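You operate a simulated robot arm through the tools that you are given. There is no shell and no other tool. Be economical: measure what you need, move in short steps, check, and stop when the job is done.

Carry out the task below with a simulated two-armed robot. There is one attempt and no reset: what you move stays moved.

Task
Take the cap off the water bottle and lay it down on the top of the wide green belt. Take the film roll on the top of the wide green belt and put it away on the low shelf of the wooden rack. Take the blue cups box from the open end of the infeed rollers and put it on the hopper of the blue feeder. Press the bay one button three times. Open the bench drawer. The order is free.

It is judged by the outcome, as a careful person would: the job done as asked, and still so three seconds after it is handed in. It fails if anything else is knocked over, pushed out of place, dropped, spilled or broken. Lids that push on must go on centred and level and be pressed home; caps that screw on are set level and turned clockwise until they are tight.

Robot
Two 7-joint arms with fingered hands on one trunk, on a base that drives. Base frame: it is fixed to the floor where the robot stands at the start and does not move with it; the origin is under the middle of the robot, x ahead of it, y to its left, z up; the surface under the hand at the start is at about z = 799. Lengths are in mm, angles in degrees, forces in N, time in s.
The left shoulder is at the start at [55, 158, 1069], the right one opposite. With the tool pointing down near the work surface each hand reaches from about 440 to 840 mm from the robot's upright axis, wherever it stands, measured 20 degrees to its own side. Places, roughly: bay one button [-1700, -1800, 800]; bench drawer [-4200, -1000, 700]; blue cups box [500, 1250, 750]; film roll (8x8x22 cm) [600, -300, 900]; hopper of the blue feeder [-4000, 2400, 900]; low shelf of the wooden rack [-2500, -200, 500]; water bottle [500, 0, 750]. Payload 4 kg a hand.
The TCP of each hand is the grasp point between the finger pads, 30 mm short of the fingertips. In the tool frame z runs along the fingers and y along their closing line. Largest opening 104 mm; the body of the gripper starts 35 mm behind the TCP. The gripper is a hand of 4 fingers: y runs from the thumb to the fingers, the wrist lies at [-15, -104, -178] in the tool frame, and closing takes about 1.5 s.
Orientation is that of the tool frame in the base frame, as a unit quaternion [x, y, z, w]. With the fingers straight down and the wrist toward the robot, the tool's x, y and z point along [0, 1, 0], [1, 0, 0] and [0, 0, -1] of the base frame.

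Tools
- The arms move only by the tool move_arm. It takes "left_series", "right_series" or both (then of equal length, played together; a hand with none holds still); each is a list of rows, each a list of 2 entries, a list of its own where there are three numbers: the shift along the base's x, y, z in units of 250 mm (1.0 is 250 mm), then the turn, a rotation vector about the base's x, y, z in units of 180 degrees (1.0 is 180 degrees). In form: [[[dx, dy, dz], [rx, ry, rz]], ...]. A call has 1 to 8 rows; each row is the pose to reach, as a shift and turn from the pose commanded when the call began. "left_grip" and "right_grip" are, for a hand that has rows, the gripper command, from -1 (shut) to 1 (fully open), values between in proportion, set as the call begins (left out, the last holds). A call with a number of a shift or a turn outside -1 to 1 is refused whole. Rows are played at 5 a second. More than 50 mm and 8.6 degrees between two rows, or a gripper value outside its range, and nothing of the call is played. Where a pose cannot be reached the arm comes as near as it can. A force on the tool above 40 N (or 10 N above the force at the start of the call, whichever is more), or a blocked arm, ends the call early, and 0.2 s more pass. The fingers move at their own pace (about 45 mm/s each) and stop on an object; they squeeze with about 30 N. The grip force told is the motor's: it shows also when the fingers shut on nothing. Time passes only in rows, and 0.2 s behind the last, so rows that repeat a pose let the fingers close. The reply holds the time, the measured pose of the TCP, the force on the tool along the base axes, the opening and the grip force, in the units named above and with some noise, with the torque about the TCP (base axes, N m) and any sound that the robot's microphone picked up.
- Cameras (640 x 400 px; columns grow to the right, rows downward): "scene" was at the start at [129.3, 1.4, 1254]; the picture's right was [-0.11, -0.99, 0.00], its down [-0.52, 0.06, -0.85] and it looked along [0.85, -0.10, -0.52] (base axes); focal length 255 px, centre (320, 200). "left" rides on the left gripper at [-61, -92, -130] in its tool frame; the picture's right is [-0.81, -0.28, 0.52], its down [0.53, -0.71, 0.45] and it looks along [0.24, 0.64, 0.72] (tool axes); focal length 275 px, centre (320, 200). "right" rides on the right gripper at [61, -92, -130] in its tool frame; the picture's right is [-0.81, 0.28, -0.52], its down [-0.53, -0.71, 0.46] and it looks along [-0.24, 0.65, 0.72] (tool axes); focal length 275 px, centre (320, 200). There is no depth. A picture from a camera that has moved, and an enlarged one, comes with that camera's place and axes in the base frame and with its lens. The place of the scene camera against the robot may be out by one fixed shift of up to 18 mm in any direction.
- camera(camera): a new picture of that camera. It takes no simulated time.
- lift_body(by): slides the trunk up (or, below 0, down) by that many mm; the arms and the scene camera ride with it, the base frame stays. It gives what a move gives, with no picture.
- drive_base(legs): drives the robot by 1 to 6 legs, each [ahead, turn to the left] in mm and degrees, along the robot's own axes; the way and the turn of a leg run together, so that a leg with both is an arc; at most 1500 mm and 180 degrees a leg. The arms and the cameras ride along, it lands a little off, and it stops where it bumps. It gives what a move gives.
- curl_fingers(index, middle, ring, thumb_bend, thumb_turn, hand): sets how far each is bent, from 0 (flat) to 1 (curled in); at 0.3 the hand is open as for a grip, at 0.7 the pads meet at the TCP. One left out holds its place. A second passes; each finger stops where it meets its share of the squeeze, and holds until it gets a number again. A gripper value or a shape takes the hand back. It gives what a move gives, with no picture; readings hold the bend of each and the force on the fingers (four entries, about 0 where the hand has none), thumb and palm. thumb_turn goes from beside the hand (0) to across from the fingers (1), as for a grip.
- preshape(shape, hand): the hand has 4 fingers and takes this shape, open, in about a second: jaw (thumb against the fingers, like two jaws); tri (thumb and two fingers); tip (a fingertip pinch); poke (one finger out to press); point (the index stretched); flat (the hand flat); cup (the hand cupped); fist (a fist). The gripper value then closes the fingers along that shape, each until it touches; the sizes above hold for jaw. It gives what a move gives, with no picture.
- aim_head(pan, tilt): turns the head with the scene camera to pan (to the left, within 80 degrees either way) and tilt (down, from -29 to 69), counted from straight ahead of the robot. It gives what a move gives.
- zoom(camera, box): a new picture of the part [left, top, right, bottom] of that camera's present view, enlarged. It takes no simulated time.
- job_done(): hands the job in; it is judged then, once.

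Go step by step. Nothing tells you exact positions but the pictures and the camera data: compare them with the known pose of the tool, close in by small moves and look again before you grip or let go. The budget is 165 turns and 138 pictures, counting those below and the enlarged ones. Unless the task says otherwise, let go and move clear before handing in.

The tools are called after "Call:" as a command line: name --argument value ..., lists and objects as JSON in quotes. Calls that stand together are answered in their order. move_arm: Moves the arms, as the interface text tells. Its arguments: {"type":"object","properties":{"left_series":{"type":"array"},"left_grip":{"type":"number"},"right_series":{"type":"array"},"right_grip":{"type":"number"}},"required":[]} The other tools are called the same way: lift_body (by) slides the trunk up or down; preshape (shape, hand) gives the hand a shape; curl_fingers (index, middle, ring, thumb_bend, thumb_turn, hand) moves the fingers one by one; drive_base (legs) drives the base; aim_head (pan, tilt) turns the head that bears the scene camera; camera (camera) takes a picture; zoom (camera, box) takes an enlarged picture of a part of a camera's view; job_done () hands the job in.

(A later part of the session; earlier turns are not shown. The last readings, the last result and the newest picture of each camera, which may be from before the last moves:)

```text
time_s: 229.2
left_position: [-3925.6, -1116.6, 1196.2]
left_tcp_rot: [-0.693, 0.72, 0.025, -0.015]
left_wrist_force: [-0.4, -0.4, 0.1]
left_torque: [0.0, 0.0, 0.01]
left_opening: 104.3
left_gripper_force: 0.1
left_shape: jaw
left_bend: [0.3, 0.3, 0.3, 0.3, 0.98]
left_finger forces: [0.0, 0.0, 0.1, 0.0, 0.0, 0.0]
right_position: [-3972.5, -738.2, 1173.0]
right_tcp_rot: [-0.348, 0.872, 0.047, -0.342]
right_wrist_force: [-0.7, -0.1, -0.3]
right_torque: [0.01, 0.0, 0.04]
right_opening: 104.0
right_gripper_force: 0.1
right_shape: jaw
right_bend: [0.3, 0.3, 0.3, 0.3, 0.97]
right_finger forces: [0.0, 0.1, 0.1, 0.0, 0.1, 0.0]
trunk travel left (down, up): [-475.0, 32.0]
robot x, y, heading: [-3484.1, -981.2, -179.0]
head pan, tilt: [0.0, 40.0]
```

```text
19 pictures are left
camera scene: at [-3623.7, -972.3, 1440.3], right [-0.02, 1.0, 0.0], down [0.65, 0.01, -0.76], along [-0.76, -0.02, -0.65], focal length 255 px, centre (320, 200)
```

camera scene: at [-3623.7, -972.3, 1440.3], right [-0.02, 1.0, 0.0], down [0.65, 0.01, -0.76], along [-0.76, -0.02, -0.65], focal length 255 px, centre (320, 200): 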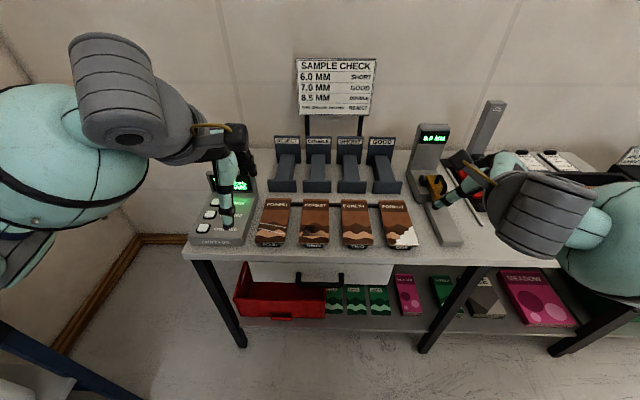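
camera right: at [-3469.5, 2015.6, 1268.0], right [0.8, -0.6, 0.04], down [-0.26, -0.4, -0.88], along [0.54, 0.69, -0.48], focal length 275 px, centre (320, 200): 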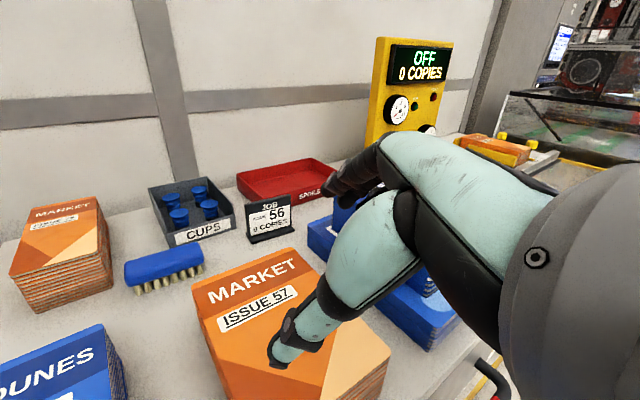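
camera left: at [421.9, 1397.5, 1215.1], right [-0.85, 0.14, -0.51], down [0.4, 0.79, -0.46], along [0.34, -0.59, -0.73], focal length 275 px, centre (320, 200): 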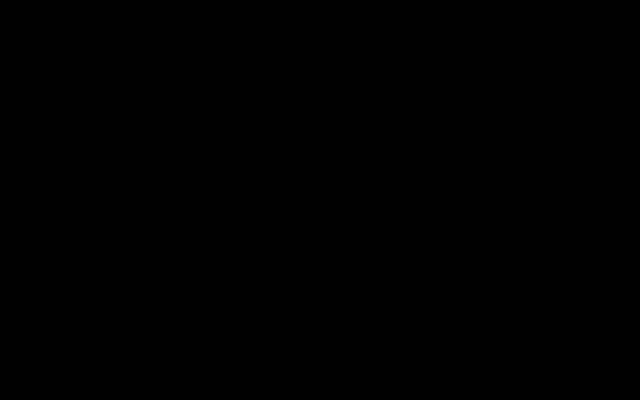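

The drawer is under the bench top with a black bar handle near (-4055, -975, 710). I'll back up a little, lower the trunk and pitch the left hand forward to grip the bar. Then I'll pull by driving back.

Call:
drive_base --legs '[[-120, 0]]'

Call:
lift_body --by -380

Call:
move_arm --left_series '[[[0, 0.07, 0], [0, 0.047, 0]], [[0, 0.14, 0], [0, 0.094, 0]], [[0, 0.21, 0], [0, 0.141, 0]], [[-0.03, 0.28, -0.05], [0, 0.188, 0]], [[-0.06, 0.35, -0.12], [0, 0.235, 0]], [[-0.1, 0.42, -0.2], [0, 0.282, 0]], [[-0.15, 0.49, -0.3], [0, 0.329, 0]], [[-0.2, 0.56, -0.4], [0, 0.376, 0]]]'

Call:
move_arm --left_series '[[[-0.08, 0, 0], [0, 0.041, 0]], [[-0.16, 0, 0], [0, 0.041, 0]], [[-0.2, 0, 0], [0, 0.041, 0]], [[-0.2, 0, 0], [0, 0.041, 0]]]'

Call:
camera --camera "scene"

```text
time_s: 230.5
left_position: [-3812.6, -1116.4, 1194.1]
left_tcp_rot: [-0.693, 0.72, 0.022, -0.013]
left_wrist_force: [-0.1, -0.4, -0.3]
left_torque: [0.0, 0.0, 0.0]
left_opening: 104.0
left_gripper_force: 0.0
left_shape: jaw
left_bend: [0.3, 0.3, 0.3, 0.3, 0.98]
left_finger forces: [0.0, 0.0, 0.0, 0.0, 0.1, 0.0]
right_position: [-3858.8, -737.3, 1169.2]
right_tcp_rot: [-0.349, 0.872, 0.045, -0.34]
right_wrist_force: [-0.2, 0.1, 0.4]
right_torque: [0.01, 0.0, 0.01]
right_opening: 104.0
right_gripper_force: 0.0
right_shape: jaw
right_bend: [0.3, 0.3, 0.3, 0.3, 0.97]
right_finger forces: [0.1, 0.0, 0.1, 0.0, 0.1, 0.0]
trunk travel left (down, up): [-475.0, 32.0]
robot x, y, heading: [-3364.4, -980.9, -178.8]
head pan, tilt: [0.0, 40.0]
```

```text
time_s: 234.1
left_position: [-3792.7, -1111.2, 821.7]
left_tcp_rot: [-0.687, 0.725, 0.037, -0.015]
left_wrist_force: [0.6, -0.4, -0.2]
left_torque: [0.03, 0.02, -0.02]
left_opening: 104.1
left_gripper_force: 0.0
left_shape: jaw
left_bend: [0.3, 0.3, 0.3, 0.3, 0.98]
left_finger forces: [0.0, 0.0, 0.0, 0.0, 0.1, 0.1]
right_position: [-3847.3, -729.6, 795.3]
right_tcp_rot: [-0.334, 0.876, 0.054, -0.344]
right_wrist_force: [0.3, -0.2, 0.0]
right_torque: [0.0, 0.01, 0.01]
right_opening: 103.9
right_gripper_force: 0.1
right_shape: jaw
right_bend: [0.3, 0.3, 0.3, 0.3, 0.98]
right_finger forces: [0.1, 0.0, 0.1, 0.0, 0.0, 0.0]
trunk travel left (down, up): [-95.0, 412.0]
robot x, y, heading: [-3364.2, -981.0, -178.9]
head pan, tilt: [0.0, 40.0]
```

```text
time_s: 236.1
left_position: [-3857.9, -1007.8, 766.3]
left_tcp_rot: [0.568, -0.545, -0.426, 0.446]
left_wrist_force: [0.5, -0.2, -0.4]
left_torque: [0.0, -0.01, 0.04]
left_opening: 104.0
left_gripper_force: 0.0
left_shape: jaw
left_bend: [0.3, 0.3, 0.3, 0.3, 0.98]
left_finger forces: [0.0, 0.0, 0.0, 0.0, 0.0, 0.0]
left hand out of reach, approached as far as the arm can: row 3, 4
right_position: [-3845.7, -721.0, 799.4]
right_tcp_rot: [-0.318, 0.881, 0.06, -0.344]
right_wrist_force: [0.1, 0.2, -0.9]
right_torque: [0.03, 0.01, -0.01]
right_opening: 104.3
right_gripper_force: 0.0
right_shape: jaw
right_bend: [0.3, 0.3, 0.3, 0.3, 0.97]
right_finger forces: [0.0, 0.0, 0.1, 0.1, 0.0, 0.0]
trunk travel left (down, up): [-95.0, 412.0]
robot x, y, heading: [-3363.1, -981.8, -178.7]
head pan, tilt: [0.0, 40.0]
stopped in row 8 (left hand): the arm was blocked; the commanded pose is now the measured one
```

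```text
time_s: 237.1
left_position: [-3905.2, -1002.5, 760.1]
left_tcp_rot: [0.54, -0.522, -0.461, 0.473]
left_wrist_force: [0.4, -0.7, 0.6]
left_torque: [-0.03, 0.0, -0.03]
left_opening: 103.8
left_gripper_force: 0.1
left_shape: jaw
left_bend: [0.3, 0.3, 0.3, 0.3, 0.98]
left_finger forces: [0.1, 0.1, 0.1, 0.0, 0.0, 0.1]
right_position: [-3846.2, -720.5, 798.6]
right_tcp_rot: [-0.319, 0.881, 0.061, -0.343]
right_wrist_force: [-0.7, -0.1, 0.1]
right_torque: [0.01, 0.02, 0.0]
right_opening: 104.3
right_gripper_force: 0.1
right_shape: jaw
right_bend: [0.3, 0.3, 0.3, 0.3, 0.97]
right_finger forces: [0.0, 0.1, 0.0, 0.1, 0.0, 0.0]
trunk travel left (down, up): [-95.0, 412.0]
robot x, y, heading: [-3364.7, -978.3, -178.9]
head pan, tilt: [0.0, 40.0]
```

```text
18 pictures are left
camera scene: at [-3499.0, -971.1, 1059.1], right [-0.02, 1.0, 0.0], down [0.65, 0.01, -0.76], along [-0.76, -0.01, -0.65], focal length 255 px, centre (320, 200)
```

scene: 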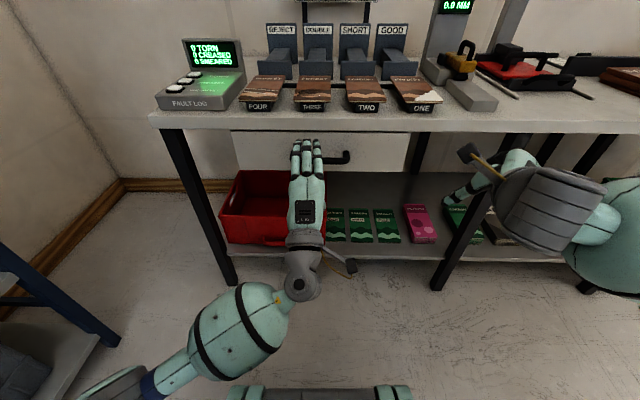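

The handle bar is at about (-4053, -968, 710). I'll align the hand in height, partly close it and advance to the bar.

Call:
move_arm --left_series '[[[0, 0.04, -0.07], [0, 0, 0]], [[0, 0.09, -0.14], [0, 0, 0]], [[0, 0.12, -0.2], [0, 0, 0]], [[-0.1, 0.12, -0.2], [0, 0, 0]], [[-0.2, 0.12, -0.2], [0, 0, 0]], [[-0.3, 0.12, -0.2], [0, 0, 0]], [[-0.36, 0.12, -0.2], [0, 0, 0]]]' --left_grip 0.3

Call:
zoom --camera "scene" --box '[220, 90, 440, 250]'

```text
time_s: 238.7
left_position: [-3993.5, -972.4, 711.0]
left_tcp_rot: [0.539, -0.522, -0.462, 0.473]
left_wrist_force: [0.7, -0.3, -0.1]
left_torque: [0.0, 0.02, -0.01]
left_opening: 67.9
left_gripper_force: 0.1
left_shape: jaw
left_bend: [0.28, 0.39, 0.35, 0.62, 1.0]
left_finger forces: [0.0, 0.0, 0.1, 0.1, 0.1, 0.0]
right_position: [-3846.2, -721.8, 798.1]
right_tcp_rot: [-0.319, 0.881, 0.059, -0.343]
right_wrist_force: [0.4, 0.6, 0.1]
right_torque: [-0.01, -0.01, -0.02]
right_opening: 104.0
right_gripper_force: 0.1
right_shape: jaw
right_bend: [0.3, 0.3, 0.3, 0.3, 0.97]
right_finger forces: [0.1, 0.0, 0.0, 0.0, 0.1, 0.0]
trunk travel left (down, up): [-95.0, 412.0]
robot x, y, heading: [-3364.6, -979.6, -179.1]
head pan, tilt: [0.0, 40.0]
```

```text
2.50 times, centred on (330, 170) of scene
camera zoom: at [-3499.2, -971.1, 1059.0], right [-0.02, 1.0, 0.0], down [0.65, 0.01, -0.76], along [-0.76, -0.01, -0.65], focal length 638 px, centre (295, 275)
```

zoom: 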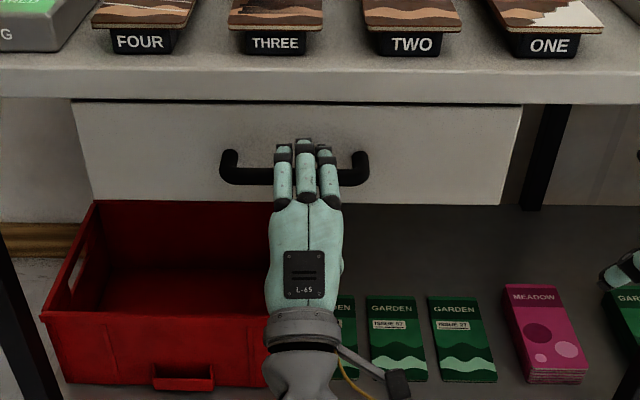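

Centred on the handle. I'll advance the last 45 mm and close.

Call:
move_arm --left_series '[[[-0.06, 0, 0], [0, 0, 0]], [[-0.12, 0, 0], [0, 0, 0]], [[-0.18, 0, 0], [0, 0, 0]]]'

Call:
move_arm --left_series '[[[0, 0, 0], [0, 0, 0]], [[0, 0, 0], [0, 0, 0]], [[0, 0, 0], [0, 0, 0]], [[0, 0, 0], [0, 0, 0]], [[0, 0, 0], [0, 0, 0]], [[0, 0, 0], [0, 0, 0]]]' --left_grip -1

```text
time_s: 239.5
left_position: [-4040.4, -972.2, 710.4]
left_tcp_rot: [0.54, -0.521, -0.461, 0.474]
left_wrist_force: [0.0, -0.2, 0.2]
left_torque: [0.0, 0.04, 0.02]
left_opening: 68.1
left_gripper_force: 0.1
left_shape: jaw
left_bend: [0.28, 0.39, 0.35, 0.62, 1.0]
left_finger forces: [0.0, 0.1, 0.0, 0.1, 0.1, 0.1]
right_position: [-3845.9, -720.4, 798.7]
right_tcp_rot: [-0.32, 0.881, 0.06, -0.343]
right_wrist_force: [-0.2, -0.6, -0.3]
right_torque: [-0.02, 0.02, 0.0]
right_opening: 104.0
right_gripper_force: 0.2
right_shape: jaw
right_bend: [0.3, 0.3, 0.3, 0.3, 0.97]
right_finger forces: [0.1, 0.1, 0.0, 0.0, 0.0, 0.0]
trunk travel left (down, up): [-95.0, 412.0]
robot x, y, heading: [-3357.3, -979.8, -179.0]
head pan, tilt: [0.0, 40.0]
```

```text
time_s: 240.9
left_position: [-4040.4, -972.4, 710.9]
left_tcp_rot: [0.539, -0.522, -0.461, 0.474]
left_wrist_force: [-3.7, -0.5, -0.1]
left_torque: [-0.09, 0.07, -0.02]
left_opening: 10.7
left_gripper_force: 30.2
left_shape: jaw
left_bend: [0.7, 0.7, 0.7, 0.74, 1.0]
left_finger forces: [14.7, 7.6, 3.8, 0.0, 25.6, 0.0]
right_position: [-3846.8, -721.2, 799.1]
right_tcp_rot: [-0.319, 0.881, 0.06, -0.343]
right_wrist_force: [1.4, 0.4, 0.5]
right_torque: [-0.02, -0.01, -0.01]
right_opening: 103.9
right_gripper_force: 0.0
right_shape: jaw
right_bend: [0.3, 0.3, 0.3, 0.3, 0.97]
right_finger forces: [0.1, 0.0, 0.1, 0.1, 0.0, 0.1]
trunk travel left (down, up): [-95.0, 412.0]
robot x, y, heading: [-3363.3, -980.9, -178.8]
head pan, tilt: [0.0, 40.0]
```

The bar is gripped. I'll pull the drawer out with the arm.

Call:
move_arm --left_series '[[[0.08, 0, 0], [0, 0, 0]], [[0.18, 0, 0], [0, 0, 0]], [[0.28, 0, 0], [0, 0, 0]], [[0.38, 0, 0], [0, 0, 0]], [[0.48, 0, 0], [0, 0, 0]], [[0.58, 0, 0], [0, 0, 0]], [[0.68, 0, 0], [0, 0, 0]], [[0.76, 0, 0], [0, 0, 0]]]'

Call:
camera --camera "scene"

```text
time_s: 242.6
left_position: [-3930.0, -977.6, 726.6]
left_tcp_rot: [0.516, -0.511, -0.427, 0.539]
left_wrist_force: [-0.4, 7.4, -41.6]
left_torque: [0.11, -0.78, -0.11]
left_opening: 20.9
left_gripper_force: 29.7
left_shape: jaw
left_bend: [0.7, 0.71, 0.7, 0.67, 0.95]
left_finger forces: [3.5, 0.0, 0.0, 0.0, 45.0, 0.0]
right_position: [-3847.1, -709.8, 799.8]
right_tcp_rot: [-0.302, 0.888, 0.066, -0.342]
right_wrist_force: [-0.4, 0.3, -0.3]
right_torque: [0.0, 0.01, 0.0]
right_opening: 104.1
right_gripper_force: 0.1
right_shape: jaw
right_bend: [0.3, 0.3, 0.3, 0.3, 0.98]
right_finger forces: [0.1, 0.0, 0.1, 0.1, 0.1, 0.0]
trunk travel left (down, up): [-95.0, 412.0]
robot x, y, heading: [-3363.6, -980.7, -178.9]
head pan, tilt: [0.0, 40.0]
stopped in row 8 (left hand): the force on the tool passed its limit at 41 N (the readings are from after the stop); the commanded pose is now the measured one
```

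```text
16 pictures are left
camera scene: at [-3503.3, -970.1, 1057.9], right [-0.02, 1.0, 0.0], down [0.66, 0.01, -0.75], along [-0.75, -0.01, -0.66], focal length 255 px, centre (320, 200)
```

scene: 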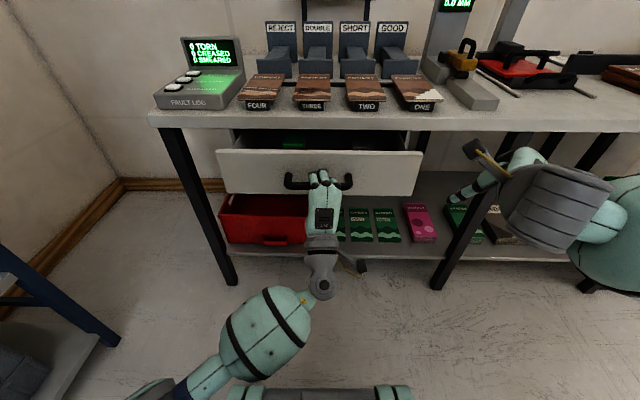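

The drawer has slid out about 110 mm, and then the arm ran out of room. I'll relax the vertical strain and continue the pull by driving backward.

Call:
move_arm --left_series '[[[0, 0, -0.03], [0, 0, 0]], [[0, 0, -0.06], [0, 0, 0]]]'

Call:
drive_base --legs '[[-130, 0]]'

Call:
camera --camera "scene"

```text
time_s: 243.2
left_position: [-3926.9, -980.9, 726.2]
left_tcp_rot: [0.516, -0.503, -0.439, 0.537]
left_wrist_force: [0.5, 13.5, -32.2]
left_torque: [0.17, -0.66, -0.23]
left_opening: 21.2
left_gripper_force: 30.3
left_shape: jaw
left_bend: [0.7, 0.71, 0.7, 0.66, 0.95]
left_finger forces: [7.3, 0.1, 0.0, 0.0, 38.1, 0.1]
right_position: [-3846.6, -709.9, 800.2]
right_tcp_rot: [-0.304, 0.886, 0.065, -0.343]
right_wrist_force: [0.4, 0.2, 0.0]
right_torque: [-0.01, 0.01, 0.01]
right_opening: 103.9
right_gripper_force: 0.0
right_shape: jaw
right_bend: [0.3, 0.3, 0.3, 0.3, 0.98]
right_finger forces: [0.0, 0.0, 0.0, 0.0, 0.1, 0.0]
trunk travel left (down, up): [-95.0, 412.0]
robot x, y, heading: [-3364.4, -981.2, -178.8]
head pan, tilt: [0.0, 40.0]
```

```text
time_s: 244.6
left_position: [-3795.7, -982.7, 724.1]
left_tcp_rot: [0.518, -0.501, -0.437, 0.539]
left_wrist_force: [2.7, 4.5, -32.4]
left_torque: [-0.03, -0.68, -0.07]
left_opening: 17.0
left_gripper_force: 29.9
left_shape: jaw
left_bend: [0.7, 0.71, 0.7, 0.67, 0.95]
left_finger forces: [9.8, 0.0, 0.0, 0.0, 41.5, 0.0]
right_position: [-3714.5, -710.6, 801.1]
right_tcp_rot: [-0.303, 0.887, 0.066, -0.342]
right_wrist_force: [0.7, 0.4, 0.3]
right_torque: [0.0, 0.0, -0.01]
right_opening: 104.0
right_gripper_force: 0.0
right_shape: jaw
right_bend: [0.3, 0.3, 0.3, 0.3, 0.98]
right_finger forces: [0.1, 0.0, 0.1, 0.1, 0.0, 0.0]
trunk travel left (down, up): [-95.0, 412.0]
robot x, y, heading: [-3227.5, -979.8, -178.8]
head pan, tilt: [0.0, 40.0]
```

```text
15 pictures are left
camera scene: at [-3370.4, -968.3, 1058.8], right [-0.02, 1.0, 0.0], down [0.65, 0.01, -0.76], along [-0.76, -0.02, -0.65], focal length 255 px, centre (320, 200)
```

scene: 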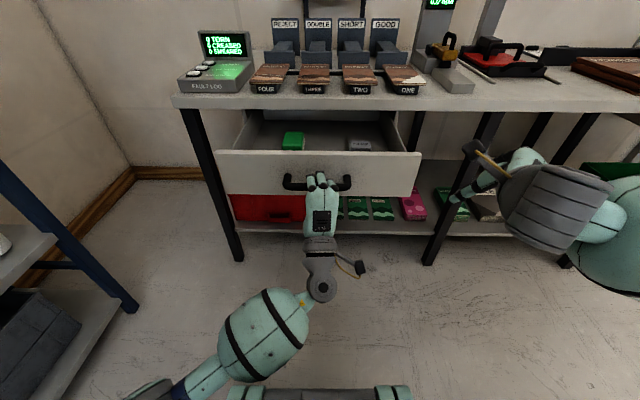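

The drawer is open about 240 mm. I'll release the handle and back straight away.

Call:
move_arm --left_series '[[[0, 0, 0], [0, 0, 0]], [[0, 0, 0], [0, 0, 0]], [[0, 0, 0], [0, 0, 0]], [[0, 0, 0], [0, 0, 0]], [[0, 0, 0], [0, 0, 0]]]' --left_grip 1

Call:
drive_base --legs '[[-120, 0]]'

Call:
lift_body --by 380

Call:
camera --camera "scene"

```text
time_s: 245.8
left_position: [-3792.2, -985.3, 734.4]
left_tcp_rot: [0.514, -0.494, -0.436, 0.549]
left_wrist_force: [-0.2, 0.8, 0.4]
left_torque: [0.02, 0.01, 0.0]
left_opening: 103.3
left_gripper_force: 0.1
left_shape: jaw
left_bend: [0.3, 0.3, 0.3, 0.3, 0.98]
left_finger forces: [0.1, 0.0, 0.1, 0.0, 0.0, 0.0]
right_position: [-3711.7, -702.2, 805.0]
right_tcp_rot: [-0.289, 0.891, 0.072, -0.344]
right_wrist_force: [-0.1, 0.7, 0.0]
right_torque: [0.04, -0.01, 0.0]
right_opening: 103.9
right_gripper_force: 0.1
right_shape: jaw
right_bend: [0.3, 0.3, 0.3, 0.3, 0.98]
right_finger forces: [0.1, 0.0, 0.1, 0.0, 0.0, 0.1]
trunk travel left (down, up): [-95.0, 412.0]
robot x, y, heading: [-3234.7, -980.4, -178.9]
head pan, tilt: [0.0, 40.0]
```

```text
time_s: 247.0
left_position: [-3671.0, -983.0, 737.7]
left_tcp_rot: [0.514, -0.492, -0.439, 0.548]
left_wrist_force: [0.1, -0.1, 0.7]
left_torque: [0.0, -0.06, 0.02]
left_opening: 103.6
left_gripper_force: 0.1
left_shape: jaw
left_bend: [0.3, 0.3, 0.3, 0.3, 0.98]
left_finger forces: [0.0, 0.0, 0.0, 0.0, 0.0, 0.1]
right_position: [-3590.6, -699.4, 806.5]
right_tcp_rot: [-0.288, 0.89, 0.072, -0.345]
right_wrist_force: [-0.4, -0.7, -0.9]
right_torque: [0.0, -0.01, -0.02]
right_opening: 104.0
right_gripper_force: 0.1
right_shape: jaw
right_bend: [0.3, 0.3, 0.3, 0.3, 0.98]
right_finger forces: [0.0, 0.0, 0.1, 0.1, 0.1, 0.0]
trunk travel left (down, up): [-95.0, 412.0]
robot x, y, heading: [-3114.2, -977.5, -179.0]
head pan, tilt: [0.0, 40.0]
```

```text
time_s: 250.7
left_position: [-3663.2, -984.1, 1124.7]
left_tcp_rot: [0.512, -0.489, -0.441, 0.552]
left_wrist_force: [-0.1, 0.2, -0.2]
left_torque: [-0.02, 0.02, 0.02]
left_opening: 103.8
left_gripper_force: 0.1
left_shape: jaw
left_bend: [0.3, 0.3, 0.3, 0.3, 0.98]
left_finger forces: [0.0, 0.0, 0.0, 0.0, 0.1, 0.1]
right_position: [-3594.9, -689.5, 1189.9]
right_tcp_rot: [-0.271, 0.896, 0.076, -0.344]
right_wrist_force: [-0.4, -0.2, -0.3]
right_torque: [0.01, 0.0, 0.02]
right_opening: 103.9
right_gripper_force: 0.0
right_shape: jaw
right_bend: [0.3, 0.3, 0.3, 0.3, 0.98]
right_finger forces: [0.1, 0.1, 0.0, 0.0, 0.0, 0.0]
trunk travel left (down, up): [-475.0, 32.0]
robot x, y, heading: [-3111.4, -976.2, -178.7]
head pan, tilt: [0.0, 40.0]
```

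```text
14 pictures are left
camera scene: at [-3252.7, -966.3, 1440.3], right [-0.02, 1.0, 0.0], down [0.65, 0.01, -0.76], along [-0.76, -0.01, -0.65], focal length 255 px, centre (320, 200)
```

scene: 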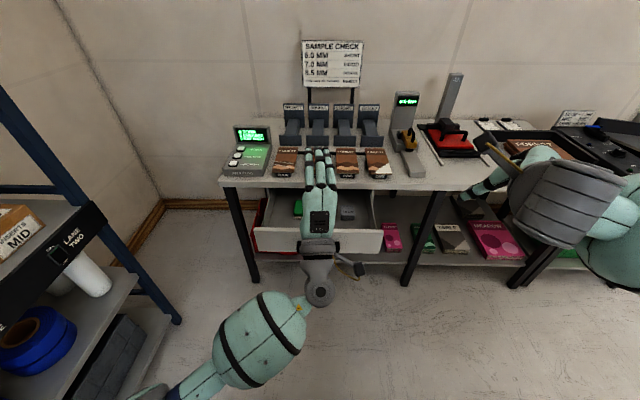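

The drawer stays open. Now the bay one button: I'll turn toward it and look.

Call:
drive_base --legs '[[0, 148]]'

Call:
aim_head --pan 0 --tilt 20

Call:
camera --camera "scene"

```text
time_s: 253.2
left_position: [-3582.7, -1203.1, 1137.4]
left_tcp_rot: [0.599, -0.362, -0.318, 0.64]
left_wrist_force: [0.7, -0.1, -0.1]
left_torque: [0.0, 0.01, 0.01]
left_opening: 104.0
left_gripper_force: 0.0
left_shape: jaw
left_bend: [0.3, 0.3, 0.3, 0.3, 0.98]
left_finger forces: [0.1, 0.0, 0.0, 0.1, 0.0, 0.1]
right_position: [-3671.1, -918.6, 1209.3]
right_tcp_rot: [-0.447, 0.818, 0.003, -0.363]
right_wrist_force: [0.4, 0.0, -0.1]
right_torque: [0.01, -0.01, -0.01]
right_opening: 103.8
right_gripper_force: 0.1
right_shape: jaw
right_bend: [0.3, 0.3, 0.3, 0.3, 0.97]
right_finger forces: [0.0, 0.0, 0.1, 0.0, 0.0, 0.0]
trunk travel left (down, up): [-475.0, 32.0]
robot x, y, heading: [-3107.5, -970.0, -153.9]
head pan, tilt: [0.0, 40.0]
stopped in leg 1: the robot was blocked; the commanded pose is now the measured one
```

```text
time_s: 254.1
left_position: [-3583.3, -1203.4, 1137.2]
left_tcp_rot: [0.598, -0.362, -0.317, 0.64]
left_wrist_force: [0.1, -0.2, -0.5]
left_torque: [-0.03, 0.0, -0.01]
left_opening: 104.0
left_gripper_force: 0.1
left_shape: jaw
left_bend: [0.3, 0.3, 0.3, 0.3, 0.98]
left_finger forces: [0.1, 0.0, 0.0, 0.0, 0.0, 0.0]
right_position: [-3670.3, -917.9, 1209.2]
right_tcp_rot: [-0.447, 0.818, 0.003, -0.362]
right_wrist_force: [0.7, 0.3, 0.0]
right_torque: [0.02, 0.01, 0.03]
right_opening: 103.9
right_gripper_force: 0.0
right_shape: jaw
right_bend: [0.3, 0.3, 0.3, 0.3, 0.97]
right_finger forces: [0.0, 0.1, 0.1, 0.0, 0.0, 0.0]
trunk travel left (down, up): [-475.0, 32.0]
robot x, y, heading: [-3112.2, -974.8, -153.8]
head pan, tilt: [0.0, 20.0]
```

```text
13 pictures are left
camera scene: at [-3247.3, -1024.9, 1471.4], right [-0.44, 0.9, 0.0], down [0.32, 0.16, -0.93], along [-0.84, -0.41, -0.36], focal length 255 px, centre (320, 200)
```

scene: 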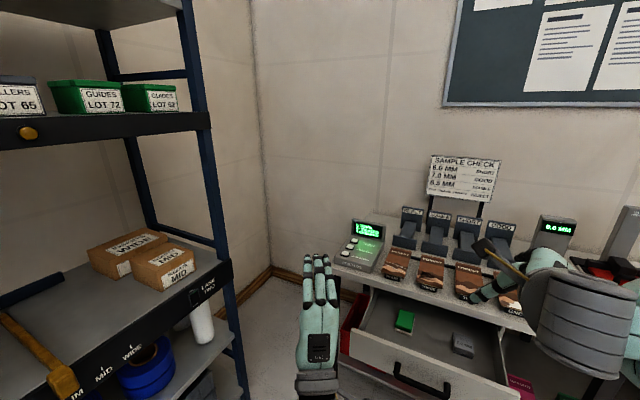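

The left elbow met the rack on that side, so I'll turn the other way round through the open area.

Call:
drive_base --legs '[[0, -110], [0, -106]]'

Call:
camera --camera "scene"

```text
time_s: 255.0
left_position: [-3561.4, -1183.5, 1150.6]
left_tcp_rot: [0.589, -0.361, -0.329, 0.644]
left_wrist_force: [0.5, -0.7, -0.3]
left_torque: [0.0, 0.01, 0.03]
left_opening: 103.9
left_gripper_force: 0.1
left_shape: jaw
left_bend: [0.3, 0.3, 0.3, 0.3, 0.98]
left_finger forces: [0.0, 0.0, 0.1, 0.0, 0.0, 0.0]
right_position: [-3667.8, -897.0, 1222.3]
right_tcp_rot: [-0.414, 0.833, 0.008, -0.367]
right_wrist_force: [-0.1, 0.2, 0.3]
right_torque: [-0.05, 0.0, -0.02]
right_opening: 104.0
right_gripper_force: 0.2
right_shape: jaw
right_bend: [0.3, 0.3, 0.3, 0.3, 0.97]
right_finger forces: [0.1, 0.0, 0.0, 0.1, 0.0, 0.1]
trunk travel left (down, up): [-475.0, 32.0]
robot x, y, heading: [-3114.2, -975.5, -154.6]
head pan, tilt: [0.0, 20.0]
stopped in leg 1: the robot was blocked; the commanded pose is now the measured one
```

```text
12 pictures are left
camera scene: at [-3248.2, -1023.3, 1471.5], right [-0.43, 0.9, 0.0], down [0.32, 0.15, -0.94], along [-0.85, -0.4, -0.35], focal length 255 px, centre (320, 200)
```

scene: 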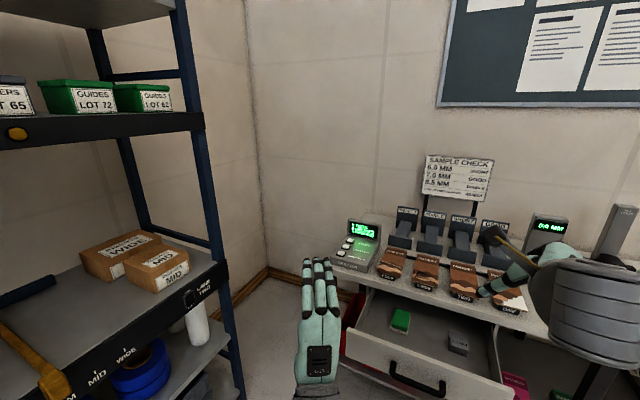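

The left elbow is wedged against the rack shelf. Driving backward along the current heading moves it away, so I'll do that and then turn.

Call:
drive_base --legs '[[-150, 0]]'

```text
time_s: 256.4
left_position: [-3428.8, -1120.4, 1148.3]
left_tcp_rot: [0.59, -0.362, -0.327, 0.643]
left_wrist_force: [0.4, -0.8, 0.5]
left_torque: [0.03, 0.01, -0.02]
left_opening: 104.2
left_gripper_force: 0.1
left_shape: jaw
left_bend: [0.3, 0.3, 0.3, 0.3, 0.98]
left_finger forces: [0.0, 0.0, 0.0, 0.1, 0.1, 0.0]
right_position: [-3535.0, -836.2, 1220.1]
right_tcp_rot: [-0.415, 0.834, 0.006, -0.364]
right_wrist_force: [0.1, -1.1, 0.4]
right_torque: [0.0, 0.0, 0.03]
right_opening: 103.8
right_gripper_force: 0.2
right_shape: jaw
right_bend: [0.3, 0.3, 0.3, 0.3, 0.97]
right_finger forces: [0.0, 0.0, 0.0, 0.0, 0.0, 0.0]
trunk travel left (down, up): [-475.0, 32.0]
robot x, y, heading: [-2973.1, -908.9, -154.6]
head pan, tilt: [0.0, 20.0]
```

Call:
drive_base --legs '[[0, -110], [0, -106]]'

Call:
camera --camera "scene"

```text
time_s: 257.4
left_position: [-3387.6, -1093.2, 1168.7]
left_tcp_rot: [0.575, -0.357, -0.342, 0.652]
left_wrist_force: [0.3, 0.1, -0.3]
left_torque: [0.03, 0.04, 0.02]
left_opening: 104.1
left_gripper_force: 0.1
left_shape: jaw
left_bend: [0.3, 0.3, 0.3, 0.3, 0.98]
left_finger forces: [0.0, 0.1, 0.0, 0.1, 0.0, 0.0]
right_position: [-3526.1, -806.4, 1246.9]
right_tcp_rot: [-0.369, 0.848, 0.003, -0.38]
right_wrist_force: [0.0, -0.2, 0.3]
right_torque: [-0.05, -0.01, -0.01]
right_opening: 103.9
right_gripper_force: 0.1
right_shape: jaw
right_bend: [0.3, 0.3, 0.3, 0.3, 0.98]
right_finger forces: [0.0, 0.1, 0.0, 0.1, 0.0, 0.0]
trunk travel left (down, up): [-475.0, 32.0]
robot x, y, heading: [-2972.5, -907.0, -155.9]
head pan, tilt: [0.0, 20.0]
stopped in leg 1: the robot was blocked; the commanded pose is now the measured one
```

```text
11 pictures are left
camera scene: at [-3110.2, -955.4, 1471.7], right [-0.41, 0.91, 0.0], down [0.32, 0.14, -0.94], along [-0.85, -0.38, -0.35], focal length 255 px, centre (320, 200)
```

scene: 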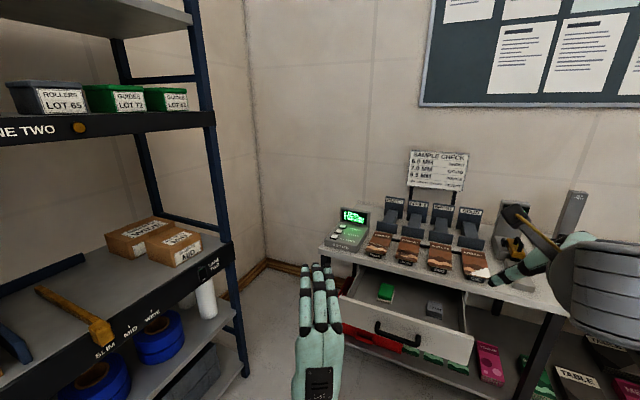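

Nothing visible is near the left side, so the forward-pitched left arm may be what binds. I'll return the left hand to its usual pointing-down posture, then retry the turn.

Call:
move_arm --left_series '[[[0, 0, 0.02], [0.0215, -0.0383, -0.0008]], [[0, 0, 0.04], [0.043, -0.0765, -0.0017]], [[0, 0, 0.06], [0.0645, -0.1148, -0.0025]], [[0, 0, 0.08], [0.086, -0.153, -0.0033]], [[0, 0, 0.1], [0.1075, -0.1913, -0.0042]], [[0, 0, 0.1], [0.129, -0.2295, -0.005]]]'

Call:
move_arm --left_series '[[[0, 0, 0], [0.0215, -0.0383, -0.0008]], [[0, 0, 0], [0.043, -0.0765, -0.0017]], [[0, 0, 0], [0.0645, -0.1148, -0.0025]], [[0, 0, 0], [0.086, -0.153, -0.0033]], [[0, 0, 0], [0.1075, -0.1913, -0.0042]], [[0, 0, 0], [0.129, -0.2295, -0.005]]]'

Call:
drive_base --legs '[[0, -40]]'

```text
time_s: 258.6
left_position: [-3366.8, -1110.2, 1145.8]
left_tcp_rot: [0.712, -0.504, -0.143, 0.467]
left_wrist_force: [-0.7, 0.5, 0.1]
left_torque: [0.04, -0.01, 0.03]
left_opening: 103.8
left_gripper_force: 0.0
left_shape: jaw
left_bend: [0.3, 0.3, 0.3, 0.3, 0.98]
left_finger forces: [0.2, 0.0, 0.0, 0.0, 0.1, 0.1]
right_position: [-3525.8, -801.2, 1252.9]
right_tcp_rot: [-0.356, 0.85, -0.004, -0.387]
right_wrist_force: [0.4, 0.5, -0.5]
right_torque: [0.05, 0.01, 0.0]
right_opening: 103.9
right_gripper_force: 0.0
right_shape: jaw
right_bend: [0.3, 0.3, 0.3, 0.3, 0.98]
right_finger forces: [0.0, 0.0, 0.0, 0.0, 0.1, 0.0]
trunk travel left (down, up): [-475.0, 32.0]
robot x, y, heading: [-2976.3, -907.9, -155.9]
head pan, tilt: [0.0, 20.0]
stopped in row 5 (left hand): the arm was blocked; the commanded pose is now the measured one
```

```text
time_s: 259.2
left_position: [-3336.9, -1130.1, 1094.6]
left_tcp_rot: [0.726, -0.574, -0.001, 0.379]
left_wrist_force: [0.1, 0.9, 0.2]
left_torque: [-0.01, -0.01, 0.0]
left_opening: 104.3
left_gripper_force: 0.2
left_shape: jaw
left_bend: [0.3, 0.3, 0.3, 0.3, 0.98]
left_finger forces: [0.1, 0.1, 0.0, 0.0, 0.1, 0.1]
right_position: [-3525.8, -795.1, 1261.4]
right_tcp_rot: [-0.343, 0.853, -0.012, -0.393]
right_wrist_force: [0.4, 0.6, -0.5]
right_torque: [0.02, -0.02, -0.02]
right_opening: 104.0
right_gripper_force: 0.1
right_shape: jaw
right_bend: [0.3, 0.3, 0.3, 0.3, 0.98]
right_finger forces: [0.1, 0.1, 0.1, 0.1, 0.0, 0.0]
trunk travel left (down, up): [-475.0, 32.0]
robot x, y, heading: [-2972.2, -909.4, -156.1]
head pan, tilt: [0.0, 20.0]
stopped in row 3 (left hand): the arm was blocked; the commanded pose is now the measured one
```

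```text
time_s: 260.1
left_position: [-3324.4, -1111.2, 1103.8]
left_tcp_rot: [0.715, -0.581, -0.009, 0.389]
left_wrist_force: [0.1, -0.4, 0.2]
left_torque: [-0.04, 0.01, 0.01]
left_opening: 104.0
left_gripper_force: 0.0
left_shape: jaw
left_bend: [0.3, 0.3, 0.3, 0.3, 0.98]
left_finger forces: [0.0, 0.0, 0.0, 0.1, 0.0, 0.0]
right_position: [-3514.6, -762.9, 1275.5]
right_tcp_rot: [-0.302, 0.867, -0.007, -0.396]
right_wrist_force: [-0.7, 0.1, -0.3]
right_torque: [0.02, 0.05, 0.0]
right_opening: 104.0
right_gripper_force: 0.0
right_shape: jaw
right_bend: [0.3, 0.3, 0.3, 0.3, 0.98]
right_finger forces: [0.0, 0.0, 0.1, 0.0, 0.1, 0.0]
trunk travel left (down, up): [-475.0, 32.0]
robot x, y, heading: [-2973.3, -909.2, -157.5]
head pan, tilt: [0.0, 20.0]
stopped in leg 1: the robot was blocked; the commanded pose is now the measured one
```

The left arm itself is blocked by something near the elbow. I'll look to that side.

Call:
aim_head --pan 70 --tilt 40

Call:
camera --camera "scene"

```text
time_s: 261.6
left_position: [-3323.6, -1110.0, 1102.6]
left_tcp_rot: [0.715, -0.581, -0.01, 0.389]
left_wrist_force: [0.4, 0.4, -0.1]
left_torque: [0.03, 0.01, 0.04]
left_opening: 104.2
left_gripper_force: 0.1
left_shape: jaw
left_bend: [0.3, 0.3, 0.3, 0.3, 0.98]
left_finger forces: [0.0, 0.1, 0.0, 0.0, 0.0, 0.0]
right_position: [-3514.0, -764.6, 1275.5]
right_tcp_rot: [-0.303, 0.867, -0.007, -0.396]
right_wrist_force: [-0.2, -0.6, 0.1]
right_torque: [-0.03, -0.03, -0.01]
right_opening: 104.0
right_gripper_force: 0.2
right_shape: jaw
right_bend: [0.3, 0.3, 0.3, 0.3, 0.98]
right_finger forces: [0.1, 0.1, 0.0, 0.1, 0.1, 0.0]
trunk travel left (down, up): [-475.0, 32.0]
robot x, y, heading: [-2975.9, -909.1, -158.1]
head pan, tilt: [70.0, 40.0]
```

```text
10 pictures are left
camera scene: at [-3023.5, -1000.7, 1441.0], right [-1.0, -0.04, -0.01], down [-0.01, 0.65, -0.76], along [0.03, -0.76, -0.65], focal length 255 px, centre (320, 200)
```

scene: 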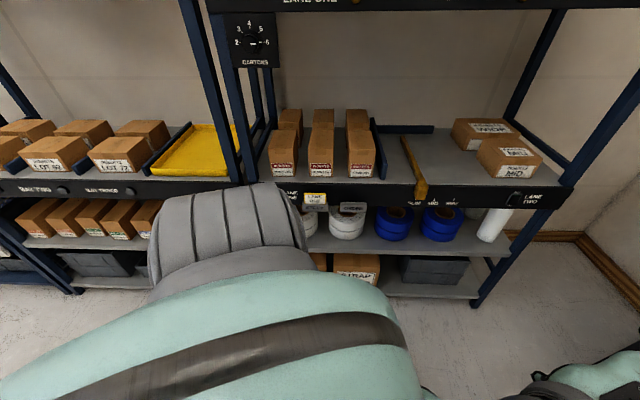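

The elbow is well clear of the rack, so the likely cause is the right arm, which has crept toward a joint limit since its odd posture. I'll restore the right hand to its normal pointing-down pose.

Call:
move_arm --right_series '[[[0, 0, 0], [0.0232, -0.015, 0.0384]], [[0, 0, 0], [0.0464, -0.03, 0.0768]], [[0, 0, 0], [0.0696, -0.045, 0.1152]], [[0, 0, 0], [0.0928, -0.06, 0.1536]], [[0, 0, 0], [0.116, -0.075, 0.192]], [[0, 0, 0], [0.1392, -0.09, 0.2304]], [[0, 0, 0], [0.1624, -0.105, 0.2688]], [[0, 0, 0], [0.1856, -0.12, 0.3072]]]'

Call:
move_arm --right_series '[[[0, 0, 0], [0.0232, -0.015, 0.0384]], [[0, 0, 0], [0.0464, -0.03, 0.0768]], [[0, 0, 0], [0.0464, -0.03, 0.0768]]]'

```text
time_s: 263.4
left_position: [-3323.5, -1111.4, 1102.8]
left_tcp_rot: [0.716, -0.58, -0.01, 0.389]
left_wrist_force: [0.3, 0.0, 0.2]
left_torque: [0.0, -0.03, 0.01]
left_opening: 104.3
left_gripper_force: 0.0
left_shape: jaw
left_bend: [0.3, 0.3, 0.3, 0.3, 0.98]
left_finger forces: [0.0, 0.0, 0.0, 0.0, 0.0, 0.0]
right_position: [-3502.5, -764.6, 1272.8]
right_tcp_rot: [0.764, -0.64, -0.002, 0.087]
right_wrist_force: [-0.6, -0.3, 0.0]
right_torque: [0.01, 0.03, 0.0]
right_opening: 103.7
right_gripper_force: 0.0
right_shape: jaw
right_bend: [0.3, 0.3, 0.3, 0.3, 0.98]
right_finger forces: [0.0, 0.0, 0.0, 0.0, 0.1, 0.0]
right hand out of reach, approached as far as the arm can: row 1, 2, 3
trunk travel left (down, up): [-475.0, 32.0]
robot x, y, heading: [-2971.1, -907.3, -158.0]
head pan, tilt: [70.0, 40.0]
```

```text
time_s: 264.1
left_position: [-3322.5, -1111.6, 1103.0]
left_tcp_rot: [0.715, -0.58, -0.011, 0.39]
left_wrist_force: [-0.2, 0.1, 0.2]
left_torque: [-0.01, 0.01, 0.0]
left_opening: 104.2
left_gripper_force: 0.1
left_shape: jaw
left_bend: [0.3, 0.3, 0.3, 0.3, 0.98]
left_finger forces: [0.1, 0.1, 0.1, 0.1, 0.0, 0.0]
right_position: [-3501.5, -765.3, 1273.8]
right_tcp_rot: [0.838, -0.545, -0.003, 0.002]
right_wrist_force: [0.6, -0.1, -0.6]
right_torque: [-0.01, 0.02, -0.02]
right_opening: 104.0
right_gripper_force: 0.1
right_shape: jaw
right_bend: [0.3, 0.3, 0.3, 0.3, 0.98]
right_finger forces: [0.0, 0.0, 0.0, 0.0, 0.1, 0.1]
trunk travel left (down, up): [-475.0, 32.0]
robot x, y, heading: [-2971.4, -908.9, -157.8]
head pan, tilt: [70.0, 40.0]
```

Right arm is restored. Now the same for the left hand, then I'll try the turn.

Call:
move_arm --left_series '[[[0, 0, 0.02], [0.0347, -0.0248, 0.0088]], [[0, 0, 0.04], [0.0693, -0.0497, 0.0177]], [[0, 0, 0.06], [0.104, -0.0745, 0.0265]], [[0, 0, 0.08], [0.1387, -0.0993, 0.0353]], [[0, 0, 0.1], [0.1733, -0.1242, 0.0442]], [[0, 0, 0.1], [0.208, -0.149, 0.053]]]'

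Call:
drive_base --legs '[[0, -60]]'

```text
time_s: 264.7
left_position: [-3300.1, -1138.4, 1078.5]
left_tcp_rot: [0.712, -0.599, 0.087, 0.356]
left_wrist_force: [0.3, -0.2, -0.1]
left_torque: [-0.02, 0.05, 0.02]
left_opening: 103.9
left_gripper_force: 0.1
left_shape: jaw
left_bend: [0.3, 0.3, 0.3, 0.3, 0.98]
left_finger forces: [0.1, 0.1, 0.0, 0.1, 0.0, 0.0]
right_position: [-3488.2, -758.5, 1280.8]
right_tcp_rot: [0.838, -0.546, -0.007, 0.007]
right_wrist_force: [0.1, 0.7, 0.2]
right_torque: [0.0, 0.02, 0.04]
right_opening: 104.1
right_gripper_force: 0.0
right_shape: jaw
right_bend: [0.3, 0.3, 0.3, 0.3, 0.97]
right_finger forces: [0.0, 0.0, 0.0, 0.0, 0.0, 0.0]
trunk travel left (down, up): [-475.0, 32.0]
robot x, y, heading: [-2973.4, -908.7, -157.9]
head pan, tilt: [70.0, 40.0]
stopped in row 2 (left hand): the arm was blocked; the commanded pose is now the measured one
```

```text
time_s: 268.2
left_position: [-3338.7, -744.0, 1079.6]
left_tcp_rot: [-0.325, 0.869, 0.103, -0.359]
left_wrist_force: [0.1, 0.3, -0.3]
left_torque: [0.02, 0.07, 0.02]
left_opening: 103.8
left_gripper_force: 0.2
left_shape: jaw
left_bend: [0.3, 0.3, 0.3, 0.3, 0.98]
left_finger forces: [0.0, 0.1, 0.0, 0.0, 0.0, 0.0]
right_position: [-3102.4, -389.0, 1278.1]
right_tcp_rot: [-0.453, 0.891, 0.009, -0.001]
right_wrist_force: [-0.6, 0.1, 0.2]
right_torque: [0.01, 0.01, -0.01]
right_opening: 104.2
right_gripper_force: 0.1
right_shape: jaw
right_bend: [0.3, 0.3, 0.3, 0.3, 0.97]
right_finger forces: [0.0, 0.0, 0.0, 0.0, 0.1, 0.0]
trunk travel left (down, up): [-475.0, 32.0]
robot x, y, heading: [-2975.3, -916.5, 142.2]
head pan, tilt: [70.0, 40.0]
```

The turn works now. The left hand is too close in, so I'll extend it out and re-level its orientation.

Call:
move_arm --left_series '[[[-0.1, 0, 0.06], [0, 0, 0]], [[-0.2, 0, 0.12], [0, 0, 0]], [[-0.3, 0, 0.2], [0, 0, 0]], [[-0.42, -0.01, 0.28], [0, 0, 0]], [[-0.54, -0.01, 0.36], [0, 0, 0]], [[-0.62, -0.02, 0.4], [0, 0, 0]]]'

```text
time_s: 269.1
left_position: [-3379.4, -775.6, 1056.1]
left_tcp_rot: [-0.298, 0.892, 0.011, -0.339]
left_wrist_force: [0.2, -0.1, 0.8]
left_torque: [0.01, -0.01, -0.02]
left_opening: 104.1
left_gripper_force: 0.1
left_shape: jaw
left_bend: [0.3, 0.3, 0.3, 0.3, 0.97]
left_finger forces: [0.1, 0.1, 0.1, 0.1, 0.0, 0.0]
left hand out of reach, approached as far as the arm can: row 1, 2, 3, 4
right_position: [-3074.9, -410.0, 1289.7]
right_tcp_rot: [-0.453, 0.891, 0.021, -0.006]
right_wrist_force: [-0.5, -0.3, -0.5]
right_torque: [0.03, -0.01, 0.01]
right_opening: 103.9
right_gripper_force: 0.2
right_shape: jaw
right_bend: [0.3, 0.3, 0.3, 0.3, 0.97]
right_finger forces: [0.0, 0.1, 0.0, 0.0, 0.1, 0.0]
trunk travel left (down, up): [-475.0, 32.0]
robot x, y, heading: [-2977.9, -915.3, 142.0]
head pan, tilt: [70.0, 40.0]
stopped in row 4 (left hand): the arm was blocked; the commanded pose is now the measured one
```

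Call:
move_arm --left_series '[[[-0.03, 0.02, 0.02], [0.0151, -0.0337, 0.0134]], [[-0.06, 0.04, 0.04], [0.0302, -0.0675, 0.0268]], [[-0.09, 0.06, 0.06], [0.0453, -0.1012, 0.0402]], [[-0.12, 0.08, 0.08], [0.0605, -0.1349, 0.0535]], [[-0.15, 0.1, 0.1], [0.0756, -0.1687, 0.0669]], [[-0.18, 0.12, 0.12], [0.0907, -0.2024, 0.0803]]]'

```text
time_s: 269.8
left_position: [-3402.3, -819.8, 1060.4]
left_tcp_rot: [-0.361, 0.895, -0.057, -0.254]
left_wrist_force: [-0.3, 0.2, -0.1]
left_torque: [0.0, 0.0, -0.05]
left_opening: 104.0
left_gripper_force: 0.0
left_shape: jaw
left_bend: [0.3, 0.3, 0.3, 0.3, 0.98]
left_finger forces: [0.1, 0.0, 0.0, 0.0, 0.0, 0.1]
left hand out of reach, approached as far as the arm can: row 1
right_position: [-3061.8, -419.8, 1315.9]
right_tcp_rot: [-0.452, 0.892, 0.028, -0.008]
right_wrist_force: [0.1, -0.8, 1.3]
right_torque: [0.04, 0.0, -0.01]
right_opening: 103.8
right_gripper_force: 0.1
right_shape: jaw
right_bend: [0.3, 0.3, 0.3, 0.3, 0.97]
right_finger forces: [0.1, 0.0, 0.0, 0.1, 0.0, 0.0]
trunk travel left (down, up): [-475.0, 32.0]
robot x, y, heading: [-2978.6, -912.1, 142.1]
head pan, tilt: [70.0, 40.0]
stopped in row 3 (left hand): the arm was blocked; the commanded pose is now the measured one
```

Call:
move_arm --left_series '[[[-0.05, 0, 0.02], [0.021, -0.0264, 0.0088]], [[-0.1, 0, 0.04], [0.042, -0.0528, 0.0176]], [[-0.15, 0, 0.06], [0.063, -0.0792, 0.0264]], [[-0.2, 0, 0.08], [0.084, -0.1056, 0.0352]], [[-0.25, 0, 0.1], [0.105, -0.132, 0.044]]]'

```text
time_s: 270.5
left_position: [-3406.4, -856.1, 1017.8]
left_tcp_rot: [-0.385, 0.907, -0.108, -0.129]
left_wrist_force: [1.2, 0.4, -0.3]
left_torque: [0.0, 0.0, 0.03]
left_opening: 103.9
left_gripper_force: 0.1
left_shape: jaw
left_bend: [0.3, 0.3, 0.3, 0.3, 0.98]
left_finger forces: [0.0, 0.0, 0.0, 0.0, 0.0, 0.0]
left hand out of reach, approached as far as the arm can: row 1, 2
right_position: [-3052.3, -428.3, 1313.9]
right_tcp_rot: [-0.453, 0.891, 0.032, -0.01]
right_wrist_force: [0.4, 0.9, 1.1]
right_torque: [0.0, 0.01, 0.0]
right_opening: 103.4
right_gripper_force: 0.1
right_shape: jaw
right_bend: [0.3, 0.3, 0.3, 0.3, 0.97]
right_finger forces: [0.0, 0.0, 0.0, 0.0, 0.0, 0.1]
trunk travel left (down, up): [-475.0, 32.0]
robot x, y, heading: [-2975.1, -911.2, 142.1]
head pan, tilt: [70.0, 40.0]
stopped in row 3 (left hand): the arm was blocked; the commanded pose is now the measured one
```

Call:
move_arm --left_series '[[[-0.05, -0.02, 0.06], [0.025, -0.011, 0.008]], [[-0.1, -0.04, 0.12], [0.05, -0.022, 0.016]], [[-0.15, -0.06, 0.2], [0.075, -0.034, 0.025]], [[-0.2, -0.08, 0.28], [0.099, -0.045, 0.033]], [[-0.2, -0.08, 0.36], [0.099, -0.045, 0.033]], [[-0.2, -0.08, 0.44], [0.099, -0.045, 0.033]]]'

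```text
time_s: 271.1
left_position: [-3376.5, -918.4, 936.7]
left_tcp_rot: [-0.395, 0.9, -0.185, -0.016]
left_wrist_force: [-0.1, -0.8, 0.0]
left_torque: [-0.03, 0.01, -0.01]
left_opening: 103.8
left_gripper_force: 0.0
left_shape: jaw
left_bend: [0.3, 0.3, 0.3, 0.3, 0.98]
left_finger forces: [0.1, 0.1, 0.1, 0.0, 0.0, 0.0]
left hand out of reach, approached as far as the arm can: row 1, 2, 3
right_position: [-3040.2, -437.8, 1297.2]
right_tcp_rot: [-0.453, 0.891, 0.037, -0.012]
right_wrist_force: [-0.2, -0.3, -0.2]
right_torque: [0.03, -0.03, -0.03]
right_opening: 104.0
right_gripper_force: 0.1
right_shape: jaw
right_bend: [0.3, 0.3, 0.3, 0.3, 0.97]
right_finger forces: [0.0, 0.1, 0.0, 0.0, 0.1, 0.0]
trunk travel left (down, up): [-475.0, 32.0]
robot x, y, heading: [-2972.1, -912.8, 142.0]
head pan, tilt: [70.0, 40.0]
stopped in row 3 (left hand): the arm was blocked; the commanded pose is now the measured one
```

The left arm is folded safely at the side, so I'll use the right hand for the rest. I'll turn toward the bay one button.

Call:
drive_base --legs '[[0, -90], [0, -87]]'

Call:
aim_head --pan 0 --tilt 20

Call:
camera --camera "scene"

```text
time_s: 273.9
left_position: [-3301.4, -674.8, 935.8]
left_tcp_rot: [-0.072, 0.976, -0.183, -0.094]
left_wrist_force: [0.7, -0.7, -0.2]
left_torque: [0.03, 0.04, 0.0]
left_opening: 103.9
left_gripper_force: 0.1
left_shape: jaw
left_bend: [0.3, 0.3, 0.3, 0.3, 0.98]
left_finger forces: [0.0, 0.0, 0.0, 0.0, 0.1, 0.0]
right_position: [-2725.6, -529.2, 1305.7]
right_tcp_rot: [-0.128, 0.991, 0.047, -0.001]
right_wrist_force: [0.2, 0.7, 0.0]
right_torque: [0.01, -0.02, -0.01]
right_opening: 103.8
right_gripper_force: 0.1
right_shape: jaw
right_bend: [0.3, 0.3, 0.3, 0.3, 0.97]
right_finger forces: [0.1, 0.1, 0.0, 0.0, 0.0, 0.0]
trunk travel left (down, up): [-475.0, 32.0]
robot x, y, heading: [-2984.4, -910.9, 104.5]
head pan, tilt: [70.0, 40.0]
stopped in leg 1: the robot was blocked; the commanded pose is now the measured one
```

```text
time_s: 275.3
left_position: [-3302.0, -675.9, 936.7]
left_tcp_rot: [-0.074, 0.976, -0.18, -0.095]
left_wrist_force: [0.0, -0.5, 0.7]
left_torque: [0.01, -0.02, -0.02]
left_opening: 104.1
left_gripper_force: 0.0
left_shape: jaw
left_bend: [0.3, 0.3, 0.3, 0.3, 0.98]
left_finger forces: [0.1, 0.0, 0.0, 0.0, 0.1, 0.0]
right_position: [-2725.7, -531.9, 1306.8]
right_tcp_rot: [-0.13, 0.99, 0.049, -0.001]
right_wrist_force: [0.2, 0.1, 1.1]
right_torque: [-0.01, 0.03, 0.03]
right_opening: 104.0
right_gripper_force: 0.1
right_shape: jaw
right_bend: [0.3, 0.3, 0.3, 0.3, 0.97]
right_finger forces: [0.1, 0.0, 0.1, 0.0, 0.1, 0.0]
trunk travel left (down, up): [-475.0, 32.0]
robot x, y, heading: [-2980.9, -912.0, 104.8]
head pan, tilt: [0.0, 20.0]
```

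```text
9 pictures are left
camera scene: at [-3026.5, -764.6, 1471.6], right [0.97, 0.25, 0.0], down [0.09, -0.34, -0.94], along [-0.24, 0.9, -0.35], focal length 255 px, centre (320, 200)
```

scene: 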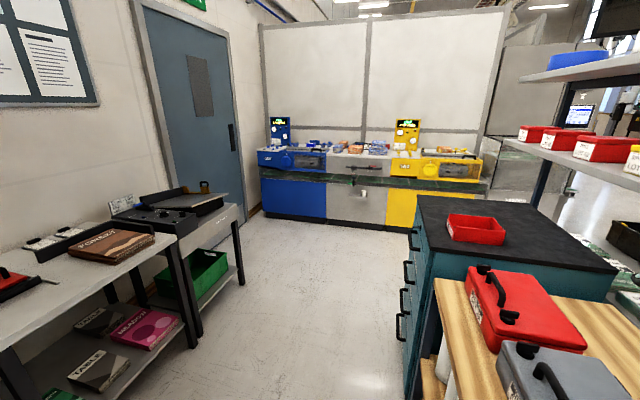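

I'm boxed in by racks to the east, so I'll take the known route: north up the aisle, east past the feeders, then south toward the button.

Call:
drive_base --legs '[[0, 20], [450, 0], [0, -35], [1400, 0], [560, 0], [0, -90]]'

```text
time_s: 295.8
left_position: [-2895.3, 1677.2, 942.9]
left_tcp_rot: [0.728, 0.655, -0.023, -0.2]
left_wrist_force: [-0.8, -0.3, -0.2]
left_torque: [-0.02, 0.02, 0.0]
left_opening: 103.8
left_gripper_force: 0.0
left_shape: jaw
left_bend: [0.3, 0.3, 0.3, 0.3, 0.98]
left_finger forces: [0.1, 0.0, 0.1, 0.1, 0.0, 0.0]
right_position: [-2915.3, 1078.1, 1306.6]
right_tcp_rot: [0.708, 0.704, 0.03, 0.037]
right_wrist_force: [-0.4, -0.1, -0.9]
right_torque: [-0.02, -0.01, 0.0]
right_opening: 104.1
right_gripper_force: 0.0
right_shape: jaw
right_bend: [0.3, 0.3, 0.3, 0.3, 0.97]
right_finger forces: [0.0, 0.0, 0.1, 0.0, 0.0, 0.0]
trunk travel left (down, up): [-475.0, 32.0]
robot x, y, heading: [-3220.1, 1435.1, -0.7]
head pan, tilt: [0.0, 20.0]
```

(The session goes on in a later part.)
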